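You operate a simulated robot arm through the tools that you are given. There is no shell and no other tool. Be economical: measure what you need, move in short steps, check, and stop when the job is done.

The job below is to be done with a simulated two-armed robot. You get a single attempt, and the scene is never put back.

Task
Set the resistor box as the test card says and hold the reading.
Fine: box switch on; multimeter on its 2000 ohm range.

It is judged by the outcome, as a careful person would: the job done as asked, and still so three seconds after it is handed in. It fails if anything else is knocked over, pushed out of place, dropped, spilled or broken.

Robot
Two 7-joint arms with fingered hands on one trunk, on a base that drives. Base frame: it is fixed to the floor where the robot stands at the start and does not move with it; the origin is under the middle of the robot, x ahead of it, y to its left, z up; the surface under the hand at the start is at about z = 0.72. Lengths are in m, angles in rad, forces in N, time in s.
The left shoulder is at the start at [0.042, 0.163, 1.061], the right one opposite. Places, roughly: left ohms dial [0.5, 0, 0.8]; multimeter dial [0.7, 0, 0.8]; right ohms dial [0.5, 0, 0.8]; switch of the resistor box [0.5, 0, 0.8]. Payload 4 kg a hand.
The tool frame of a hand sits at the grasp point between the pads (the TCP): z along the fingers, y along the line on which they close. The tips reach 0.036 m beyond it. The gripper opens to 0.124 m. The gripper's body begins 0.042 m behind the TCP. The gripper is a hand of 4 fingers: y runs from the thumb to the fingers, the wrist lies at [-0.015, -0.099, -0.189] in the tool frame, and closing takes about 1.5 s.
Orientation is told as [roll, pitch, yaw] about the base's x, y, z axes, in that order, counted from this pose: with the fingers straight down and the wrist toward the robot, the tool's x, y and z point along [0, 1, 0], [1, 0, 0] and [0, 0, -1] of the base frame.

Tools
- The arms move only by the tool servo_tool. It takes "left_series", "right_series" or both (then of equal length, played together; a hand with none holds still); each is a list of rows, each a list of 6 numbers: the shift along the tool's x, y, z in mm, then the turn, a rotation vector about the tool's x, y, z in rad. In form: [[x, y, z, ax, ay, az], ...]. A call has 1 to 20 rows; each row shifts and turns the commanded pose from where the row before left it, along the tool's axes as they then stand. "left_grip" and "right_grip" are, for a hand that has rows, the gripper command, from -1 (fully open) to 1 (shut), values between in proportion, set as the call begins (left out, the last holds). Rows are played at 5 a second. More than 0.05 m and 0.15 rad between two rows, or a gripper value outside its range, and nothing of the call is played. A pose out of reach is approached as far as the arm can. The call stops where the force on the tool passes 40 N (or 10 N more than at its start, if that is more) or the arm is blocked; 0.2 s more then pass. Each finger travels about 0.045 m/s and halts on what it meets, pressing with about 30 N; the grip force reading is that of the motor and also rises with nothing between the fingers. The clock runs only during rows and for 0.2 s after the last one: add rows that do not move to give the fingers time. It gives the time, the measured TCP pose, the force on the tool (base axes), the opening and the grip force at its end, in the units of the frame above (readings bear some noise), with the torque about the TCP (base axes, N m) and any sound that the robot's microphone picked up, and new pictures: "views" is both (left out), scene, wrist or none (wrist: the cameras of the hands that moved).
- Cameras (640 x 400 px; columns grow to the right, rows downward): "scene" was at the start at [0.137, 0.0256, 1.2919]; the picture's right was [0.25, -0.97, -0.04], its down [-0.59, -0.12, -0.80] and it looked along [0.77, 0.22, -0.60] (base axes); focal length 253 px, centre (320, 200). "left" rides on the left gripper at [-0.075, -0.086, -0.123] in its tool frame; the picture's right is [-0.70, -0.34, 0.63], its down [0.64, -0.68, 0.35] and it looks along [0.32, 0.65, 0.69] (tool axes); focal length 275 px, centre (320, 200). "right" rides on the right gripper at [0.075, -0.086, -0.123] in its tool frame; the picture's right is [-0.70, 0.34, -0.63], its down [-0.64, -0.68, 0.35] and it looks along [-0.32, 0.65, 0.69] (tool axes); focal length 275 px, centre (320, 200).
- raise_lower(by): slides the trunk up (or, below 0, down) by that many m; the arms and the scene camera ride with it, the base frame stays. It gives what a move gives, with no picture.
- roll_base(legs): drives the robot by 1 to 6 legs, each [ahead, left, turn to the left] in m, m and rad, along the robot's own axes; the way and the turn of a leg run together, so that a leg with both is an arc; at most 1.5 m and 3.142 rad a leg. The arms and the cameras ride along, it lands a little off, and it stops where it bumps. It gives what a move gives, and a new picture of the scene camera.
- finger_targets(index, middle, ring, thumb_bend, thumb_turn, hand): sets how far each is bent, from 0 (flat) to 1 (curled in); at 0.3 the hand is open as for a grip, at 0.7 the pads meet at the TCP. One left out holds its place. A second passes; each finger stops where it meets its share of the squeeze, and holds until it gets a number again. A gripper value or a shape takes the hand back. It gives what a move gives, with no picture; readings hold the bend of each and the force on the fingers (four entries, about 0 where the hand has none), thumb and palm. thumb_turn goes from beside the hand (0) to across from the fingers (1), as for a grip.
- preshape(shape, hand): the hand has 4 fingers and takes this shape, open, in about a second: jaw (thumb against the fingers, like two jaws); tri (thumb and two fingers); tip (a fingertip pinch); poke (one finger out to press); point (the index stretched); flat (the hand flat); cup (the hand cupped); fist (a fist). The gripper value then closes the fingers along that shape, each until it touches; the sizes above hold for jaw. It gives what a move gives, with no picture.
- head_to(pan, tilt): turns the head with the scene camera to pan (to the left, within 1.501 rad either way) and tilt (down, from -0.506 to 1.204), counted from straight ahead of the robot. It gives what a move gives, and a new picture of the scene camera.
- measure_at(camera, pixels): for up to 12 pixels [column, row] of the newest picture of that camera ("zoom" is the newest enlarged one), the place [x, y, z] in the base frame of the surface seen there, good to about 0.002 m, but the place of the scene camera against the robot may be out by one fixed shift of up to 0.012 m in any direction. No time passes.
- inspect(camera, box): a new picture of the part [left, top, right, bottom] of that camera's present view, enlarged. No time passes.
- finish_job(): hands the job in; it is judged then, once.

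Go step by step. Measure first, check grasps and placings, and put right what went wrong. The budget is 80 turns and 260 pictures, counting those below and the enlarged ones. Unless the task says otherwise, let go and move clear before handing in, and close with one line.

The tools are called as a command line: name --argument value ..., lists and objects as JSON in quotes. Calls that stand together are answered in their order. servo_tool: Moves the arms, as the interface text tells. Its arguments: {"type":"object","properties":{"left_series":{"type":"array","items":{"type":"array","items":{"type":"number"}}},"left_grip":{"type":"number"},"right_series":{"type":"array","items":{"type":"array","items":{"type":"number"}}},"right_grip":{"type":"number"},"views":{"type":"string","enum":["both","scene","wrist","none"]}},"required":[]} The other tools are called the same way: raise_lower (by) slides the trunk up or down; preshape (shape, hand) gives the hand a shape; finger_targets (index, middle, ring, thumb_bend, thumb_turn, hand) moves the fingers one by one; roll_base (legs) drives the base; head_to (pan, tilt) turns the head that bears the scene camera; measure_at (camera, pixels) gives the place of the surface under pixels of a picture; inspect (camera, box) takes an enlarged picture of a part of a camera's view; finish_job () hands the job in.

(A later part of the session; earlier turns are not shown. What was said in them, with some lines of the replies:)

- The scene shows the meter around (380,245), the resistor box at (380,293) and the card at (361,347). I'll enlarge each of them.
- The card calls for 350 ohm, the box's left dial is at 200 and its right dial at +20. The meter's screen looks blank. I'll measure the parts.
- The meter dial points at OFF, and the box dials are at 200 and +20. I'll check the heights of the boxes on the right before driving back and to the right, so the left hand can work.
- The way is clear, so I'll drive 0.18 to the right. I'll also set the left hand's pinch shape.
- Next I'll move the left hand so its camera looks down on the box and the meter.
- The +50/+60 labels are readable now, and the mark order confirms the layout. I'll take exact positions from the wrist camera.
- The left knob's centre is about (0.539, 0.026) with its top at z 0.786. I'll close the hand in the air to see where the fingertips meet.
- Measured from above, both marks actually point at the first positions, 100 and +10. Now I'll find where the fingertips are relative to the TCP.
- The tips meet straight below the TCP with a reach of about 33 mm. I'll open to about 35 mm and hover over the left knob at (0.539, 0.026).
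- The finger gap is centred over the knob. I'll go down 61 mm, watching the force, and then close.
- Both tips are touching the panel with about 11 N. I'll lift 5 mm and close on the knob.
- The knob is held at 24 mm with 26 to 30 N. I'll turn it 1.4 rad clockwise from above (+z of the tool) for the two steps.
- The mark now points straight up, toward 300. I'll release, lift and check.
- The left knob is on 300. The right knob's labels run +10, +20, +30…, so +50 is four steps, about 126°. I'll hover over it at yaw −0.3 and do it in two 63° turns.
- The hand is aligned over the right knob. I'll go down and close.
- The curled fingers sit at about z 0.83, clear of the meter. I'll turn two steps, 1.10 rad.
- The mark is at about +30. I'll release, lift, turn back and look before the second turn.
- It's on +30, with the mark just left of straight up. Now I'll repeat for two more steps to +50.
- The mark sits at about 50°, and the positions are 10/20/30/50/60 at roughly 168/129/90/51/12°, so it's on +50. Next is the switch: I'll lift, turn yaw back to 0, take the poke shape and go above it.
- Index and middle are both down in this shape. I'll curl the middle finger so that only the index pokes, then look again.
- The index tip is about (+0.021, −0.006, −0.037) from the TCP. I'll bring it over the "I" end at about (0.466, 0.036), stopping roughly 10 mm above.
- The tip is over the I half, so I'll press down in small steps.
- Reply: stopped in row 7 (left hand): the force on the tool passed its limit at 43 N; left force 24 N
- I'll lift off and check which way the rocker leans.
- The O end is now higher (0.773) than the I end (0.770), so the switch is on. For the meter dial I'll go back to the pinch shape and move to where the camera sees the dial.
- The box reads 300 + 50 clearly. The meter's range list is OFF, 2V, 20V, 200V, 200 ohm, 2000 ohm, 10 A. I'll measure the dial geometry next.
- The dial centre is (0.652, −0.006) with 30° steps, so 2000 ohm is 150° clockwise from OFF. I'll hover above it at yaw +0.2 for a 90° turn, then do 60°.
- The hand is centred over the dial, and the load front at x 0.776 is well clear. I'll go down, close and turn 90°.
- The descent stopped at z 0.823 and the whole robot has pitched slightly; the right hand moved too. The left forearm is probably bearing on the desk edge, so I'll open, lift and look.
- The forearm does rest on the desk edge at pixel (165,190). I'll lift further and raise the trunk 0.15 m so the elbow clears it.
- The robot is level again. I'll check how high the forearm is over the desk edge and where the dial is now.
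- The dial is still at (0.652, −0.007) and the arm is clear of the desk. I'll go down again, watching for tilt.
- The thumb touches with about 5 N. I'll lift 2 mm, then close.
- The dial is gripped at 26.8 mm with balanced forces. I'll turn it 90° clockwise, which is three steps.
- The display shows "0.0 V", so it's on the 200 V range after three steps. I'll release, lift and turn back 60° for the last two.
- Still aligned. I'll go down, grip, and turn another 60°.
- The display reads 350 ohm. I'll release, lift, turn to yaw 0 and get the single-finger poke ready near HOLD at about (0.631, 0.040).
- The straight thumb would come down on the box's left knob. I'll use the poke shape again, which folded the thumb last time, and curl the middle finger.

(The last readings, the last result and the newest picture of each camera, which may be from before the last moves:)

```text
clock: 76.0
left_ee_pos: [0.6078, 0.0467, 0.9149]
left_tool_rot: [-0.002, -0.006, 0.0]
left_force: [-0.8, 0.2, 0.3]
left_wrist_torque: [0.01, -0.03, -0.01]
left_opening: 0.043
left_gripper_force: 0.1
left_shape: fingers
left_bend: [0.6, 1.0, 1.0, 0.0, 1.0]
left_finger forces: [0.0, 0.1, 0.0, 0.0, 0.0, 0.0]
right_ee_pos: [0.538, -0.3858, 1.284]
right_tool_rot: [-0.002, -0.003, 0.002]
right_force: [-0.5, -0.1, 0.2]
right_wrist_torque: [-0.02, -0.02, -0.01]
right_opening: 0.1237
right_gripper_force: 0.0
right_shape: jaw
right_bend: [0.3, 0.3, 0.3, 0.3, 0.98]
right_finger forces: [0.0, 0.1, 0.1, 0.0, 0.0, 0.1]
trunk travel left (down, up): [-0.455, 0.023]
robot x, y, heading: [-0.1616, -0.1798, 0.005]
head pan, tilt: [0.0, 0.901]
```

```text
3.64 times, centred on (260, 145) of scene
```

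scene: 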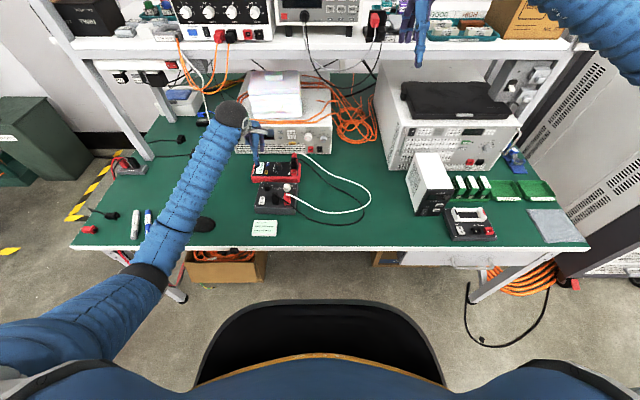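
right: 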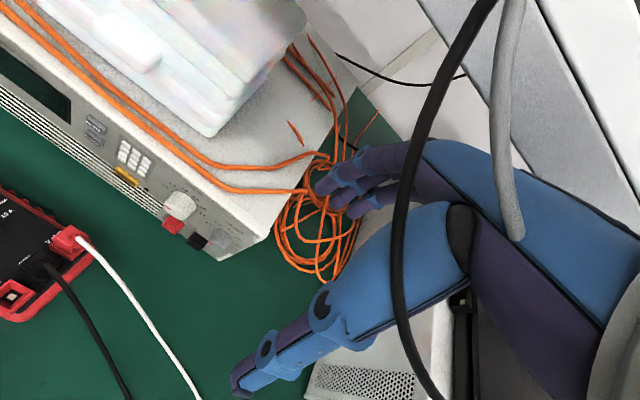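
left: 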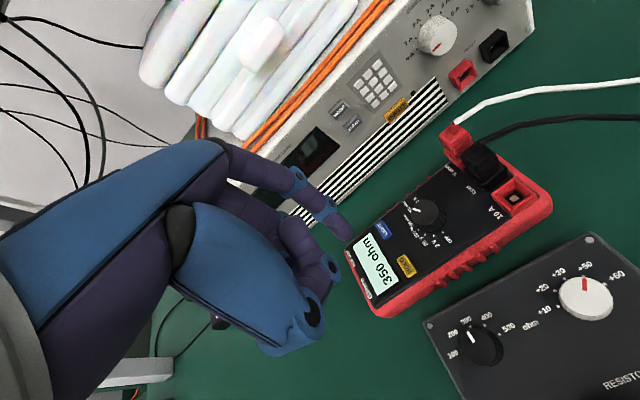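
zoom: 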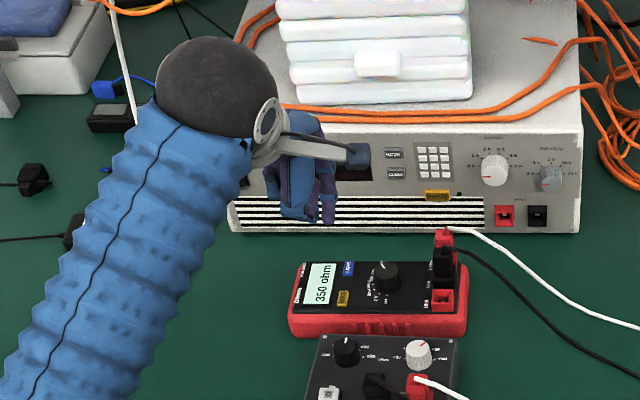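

The index tip is over HOLD at (0.628, 0.041). I'll go down to about 10 mm above it and check.

servo_tool --left_series '[[0, 0, 40, 0, 0, 0], [0, 0, 35, 0, 0, 0], [0, 0, 20, 0, 0, 0], [0, 0, 0, 0, 0, 0]]' --views "wrist"

inspect --camera "left" --box '[290, 180, 450, 300]'

measure_at --camera "left" --pixels '[[346, 237], [350, 233], [348, 228], [342, 235]]'

```text
clock: 77.0
left_ee_pos: [0.6098, 0.0467, 0.8189]
left_tool_rot: [-0.001, -0.007, 0.002]
left_force: [0.2, 0.1, -0.2]
left_wrist_torque: [0.02, 0.01, 0.01]
left_opening: 0.043
left_gripper_force: 0.0
left_shape: fingers
left_bend: [0.6, 1.0, 1.0, 0.0, 1.0]
left_finger forces: [0.0, 0.0, 0.0, 0.0, 0.0, 0.0]
right_ee_pos: [0.5361, -0.3864, 1.2839]
right_tool_rot: [0.001, -0.001, 0.002]
right_force: [-0.8, -0.7, 0.1]
right_wrist_torque: [0.03, -0.01, -0.01]
right_opening: 0.1236
right_gripper_force: 0.1
right_shape: jaw
right_bend: [0.3, 0.3, 0.3, 0.3, 0.98]
right_finger forces: [0.1, 0.1, 0.0, 0.1, 0.0, 0.0]
trunk travel left (down, up): [-0.455, 0.023]
robot x, y, heading: [-0.1601, -0.1754, 0.009]
head pan, tilt: [0.0, 0.901]
```

left: 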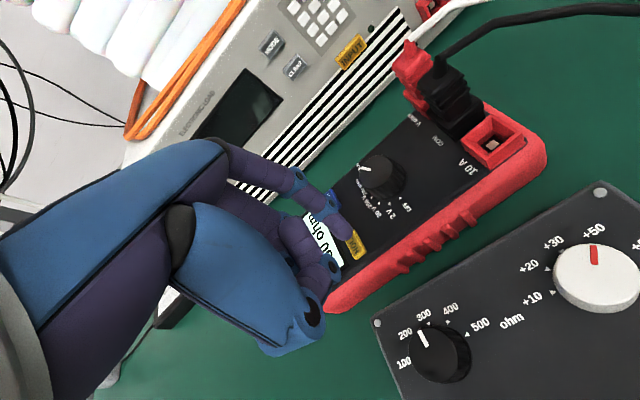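

```text
3.33 times, centred on (370, 240) of left
```

zoom: 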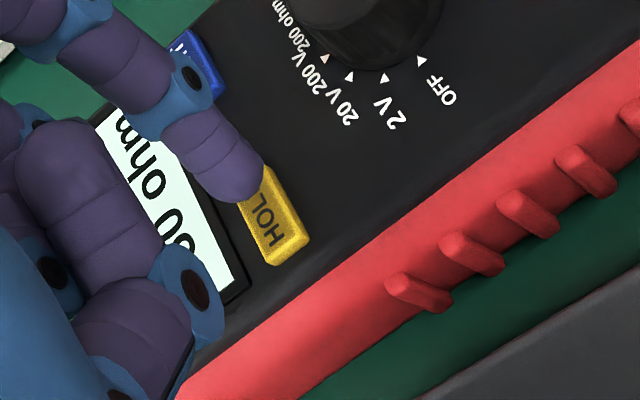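

```text
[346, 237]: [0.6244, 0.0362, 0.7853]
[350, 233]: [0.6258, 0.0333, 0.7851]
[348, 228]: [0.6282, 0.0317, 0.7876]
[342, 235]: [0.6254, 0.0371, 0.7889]
```

The tip at z ≈ 0.783 is aligned over the HOLD button. I'll make one press and lift off.

servo_tool --left_series '[[0, 0, 8, 0, 0, 0], [0, 0, 3, 0, 0, 0], [0, 0, 2, 0, 0, 0], [0, 0, 2, 0, 0, 0]]' --views "none"

inspect --camera "left" --box '[290, 180, 450, 300]'

inspect --camera "scene" --box '[240, 150, 310, 200]'

```text
clock: 78.0
left_ee_pos: [0.6101, 0.0448, 0.8058]
left_tool_rot: [-0.003, -0.009, 0.001]
left_force: [0.9, 0.2, 11.0]
left_wrist_torque: [-0.06, -0.31, 0.02]
left_opening: 0.0425
left_gripper_force: 6.1
left_shape: fingers
left_bend: [0.6, 1.0, 1.0, 0.0, 1.0]
left_finger forces: [10.9, 0.0, 0.0, 0.0, 0.0, 0.0]
right_ee_pos: [0.5362, -0.3863, 1.2849]
right_tool_rot: [0.0, -0.001, 0.001]
right_force: [-0.2, 0.4, -0.5]
right_wrist_torque: [-0.04, -0.02, 0.01]
right_opening: 0.1237
right_gripper_force: 0.1
right_shape: jaw
right_bend: [0.3, 0.3, 0.3, 0.3, 0.98]
right_finger forces: [0.0, 0.0, 0.0, 0.0, 0.0, 0.0]
trunk travel left (down, up): [-0.455, 0.023]
robot x, y, heading: [-0.162, -0.1757, 0.0]
head pan, tilt: [0.0, 0.901]
heard: click
```

```text
3.33 times, centred on (370, 240) of left
```

zoom: 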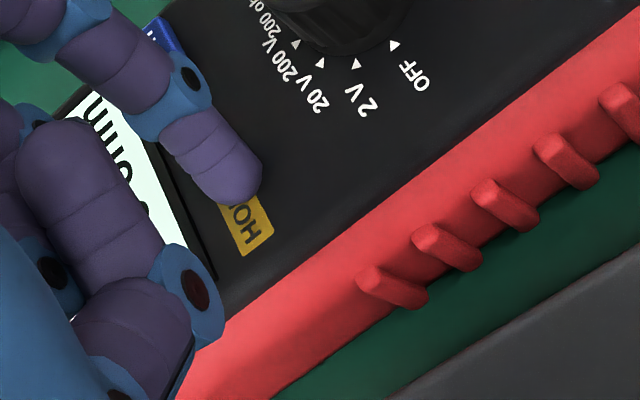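

```text
8.00 times, centred on (275, 175) of scene
```

zoom: 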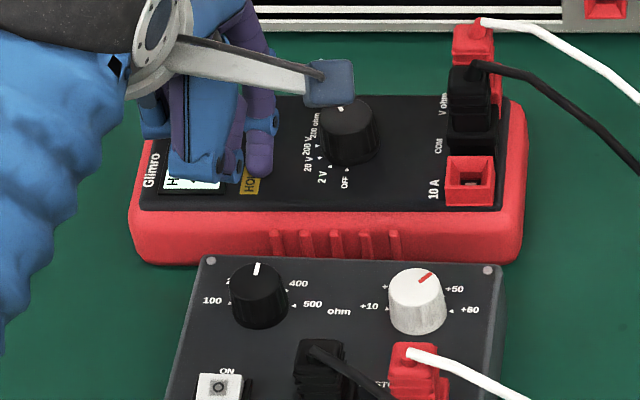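

There was a click, and an "H" has appeared on the screen. I'll lift straight up and confirm.

servo_tool --left_series '[[0, 0, -20, 0, 0, 0], [0, 0, -40, 0, 0, 0], [0, 0, -40, 0, 0, 0], [40, 0, 0, 0, 0, 0], [40, -20, -20, 0, 0, 0], [0, 0, 0, 0, 0, 0]]' --views "both"

inspect --camera "scene" --box '[235, 150, 325, 220]'

```text
clock: 79.4
left_ee_pos: [0.5893, 0.1244, 0.9245]
left_tool_rot: [-0.002, -0.008, 0.002]
left_force: [-0.3, 1.2, -0.4]
left_wrist_torque: [-0.01, 0.02, 0.03]
left_opening: 0.0429
left_gripper_force: 0.1
left_shape: fingers
left_bend: [0.6, 1.0, 1.0, 0.0, 1.0]
left_finger forces: [0.0, 0.1, 0.0, 0.0, 0.0, 0.1]
right_ee_pos: [0.5377, -0.3886, 1.284]
right_tool_rot: [-0.001, 0.002, 0.003]
right_force: [-0.7, -0.4, 0.0]
right_wrist_torque: [0.02, 0.02, 0.0]
right_opening: 0.1237
right_gripper_force: 0.1
right_shape: jaw
right_bend: [0.3, 0.3, 0.3, 0.3, 0.98]
right_finger forces: [0.1, 0.0, 0.1, 0.1, 0.1, 0.0]
trunk travel left (down, up): [-0.455, 0.023]
robot x, y, heading: [-0.1597, -0.1787, 0.008]
head pan, tilt: [0.0, 0.901]
```

scene: 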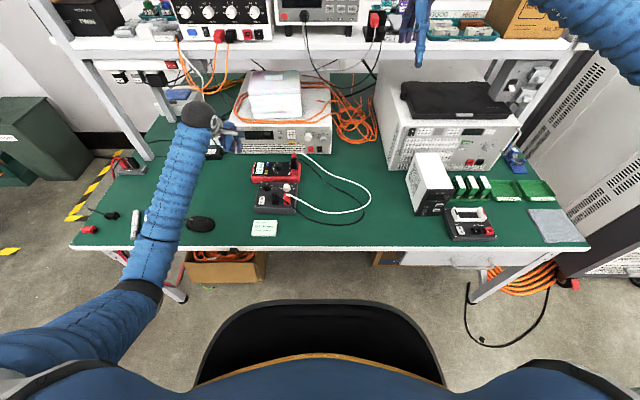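
left: 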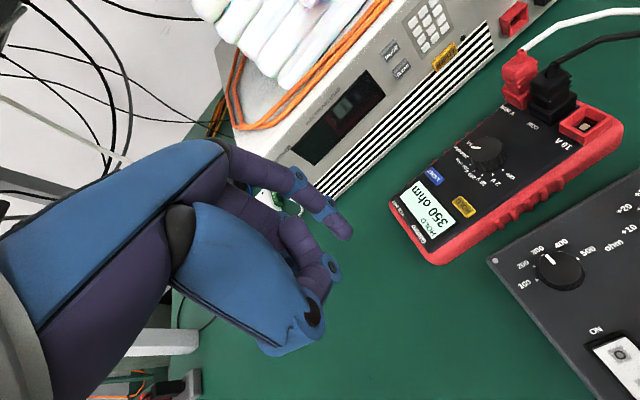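

```text
5.71 times, centred on (280, 185) of scene
```

zoom: 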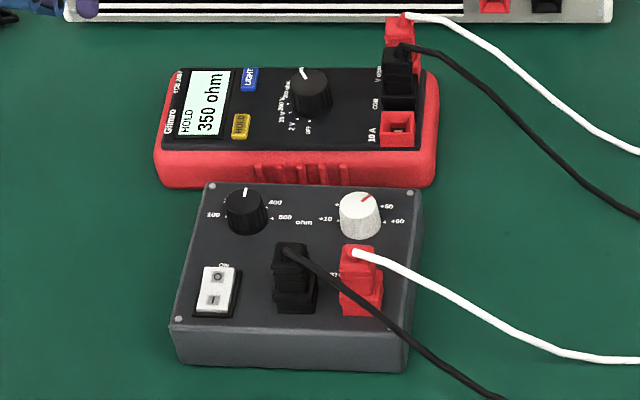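

The meter shows "HOLD 350 ohm" with the box on 300 + 50. The forearm is hiding the markers, so I'll lift clear and check that nothing moved.

servo_tool --left_series '[[0, 0, -40, 0, 0, 0], [0, 0, -40, 0, 0, 0], [0, -40, -40, 0, 0, 0], [0, -30, -30, 0, 0, 0], [0, 0, 0, 0, 0, 0]]' --views "scene"

inspect --camera "scene" --box '[70, 150, 330, 290]'

```text
refused: row 3 steps farther than a row can; nothing moved
```

```text
2.46 times, centred on (200, 220) of scene
```

zoom: 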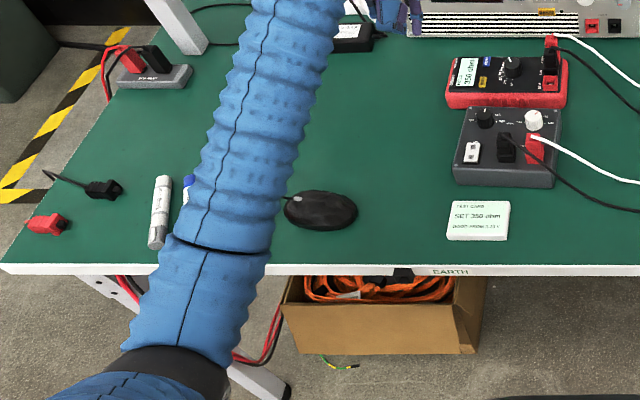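

servo_tool --left_series '[[0, 0, -40, 0, 0, 0], [0, 0, -40, 0, 0, 0], [0, 0, -40, 0, 0, 0], [0, 0, 0, 0, 0, 0]]' --views "scene"

head_to --pan 0.25 --tilt 0.85

inspect --camera "scene" --box '[150, 120, 450, 290]'

```text
clock: 80.4
left_ee_pos: [0.5895, 0.1234, 1.0449]
left_tool_rot: [0.0, -0.007, -0.001]
left_force: [-0.5, 0.0, -0.1]
left_wrist_torque: [0.0, -0.01, 0.0]
left_opening: 0.0434
left_gripper_force: 0.1
left_shape: fingers
left_bend: [0.6, 1.0, 1.0, 0.0, 1.0]
left_finger forces: [0.0, 0.0, 0.0, 0.0, 0.2, 0.0]
right_ee_pos: [0.5374, -0.3865, 1.283]
right_tool_rot: [-0.002, 0.0, 0.002]
right_force: [0.1, -0.7, -0.9]
right_wrist_torque: [-0.03, -0.02, 0.0]
right_opening: 0.1237
right_gripper_force: 0.1
right_shape: jaw
right_bend: [0.3, 0.3, 0.3, 0.3, 0.98]
right_finger forces: [0.1, 0.0, 0.0, 0.0, 0.1, 0.0]
trunk travel left (down, up): [-0.455, 0.023]
robot x, y, heading: [-0.1586, -0.1774, 0.001]
head pan, tilt: [0.0, 0.901]
```

scene: 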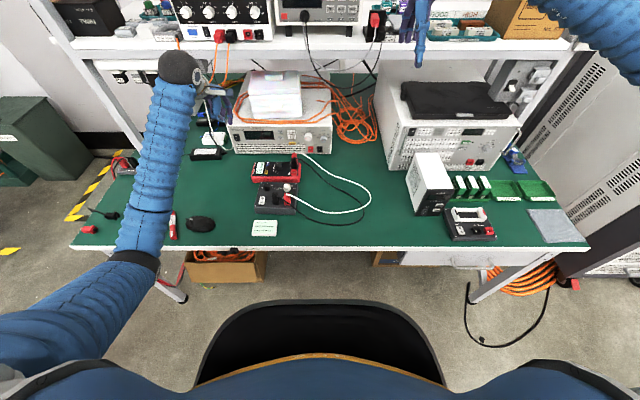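

```text
clock: 81.2
left_ee_pos: [0.5878, 0.1244, 1.0462]
left_tool_rot: [-0.001, -0.006, -0.001]
left_force: [-0.5, 0.3, -0.5]
left_wrist_torque: [-0.02, -0.01, 0.0]
left_opening: 0.0429
left_gripper_force: 0.2
left_shape: fingers
left_bend: [0.6, 1.0, 1.0, 0.0, 1.0]
left_finger forces: [0.1, 0.0, 0.1, 0.0, 0.1, 0.1]
right_ee_pos: [0.5364, -0.3866, 1.2835]
right_tool_rot: [0.0, 0.001, 0.002]
right_force: [0.2, 0.2, 0.1]
right_wrist_torque: [0.01, 0.0, 0.01]
right_opening: 0.1237
right_gripper_force: 0.0
right_shape: jaw
right_bend: [0.3, 0.3, 0.3, 0.3, 0.98]
right_finger forces: [0.0, 0.0, 0.1, 0.0, 0.0, 0.0]
trunk travel left (down, up): [-0.455, 0.023]
robot x, y, heading: [-0.1632, -0.1768, 0.005]
head pan, tilt: [0.25, 0.85]
```

scene: 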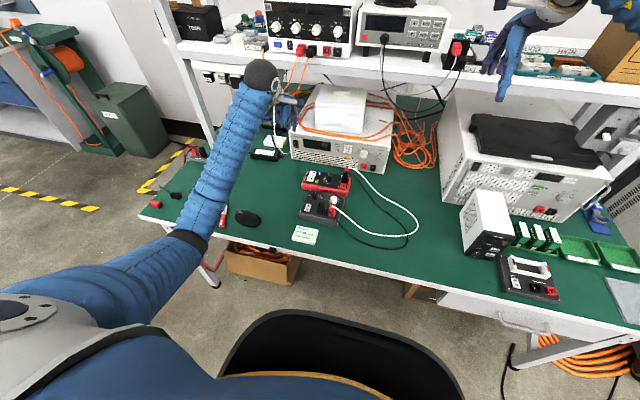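

```text
2.13 times, centred on (300, 205) of scene
```

zoom: 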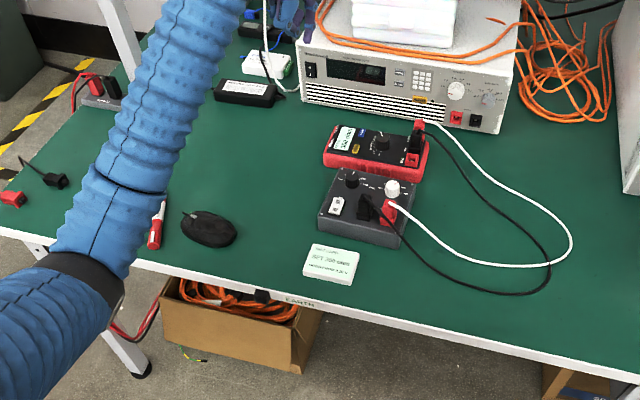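

Everything is in place: the meter shows HOLD 350 ohm, the switch is on, the markers and mouse haven't moved, and the hands are clear. I'm handing in.

finish_job

```text
The job is handed in.
```

The resistor box is set to 350 ohm (300 + 50) and switched on, and the multimeter on its 2000 ohm range is holding a reading of 350 ohm.
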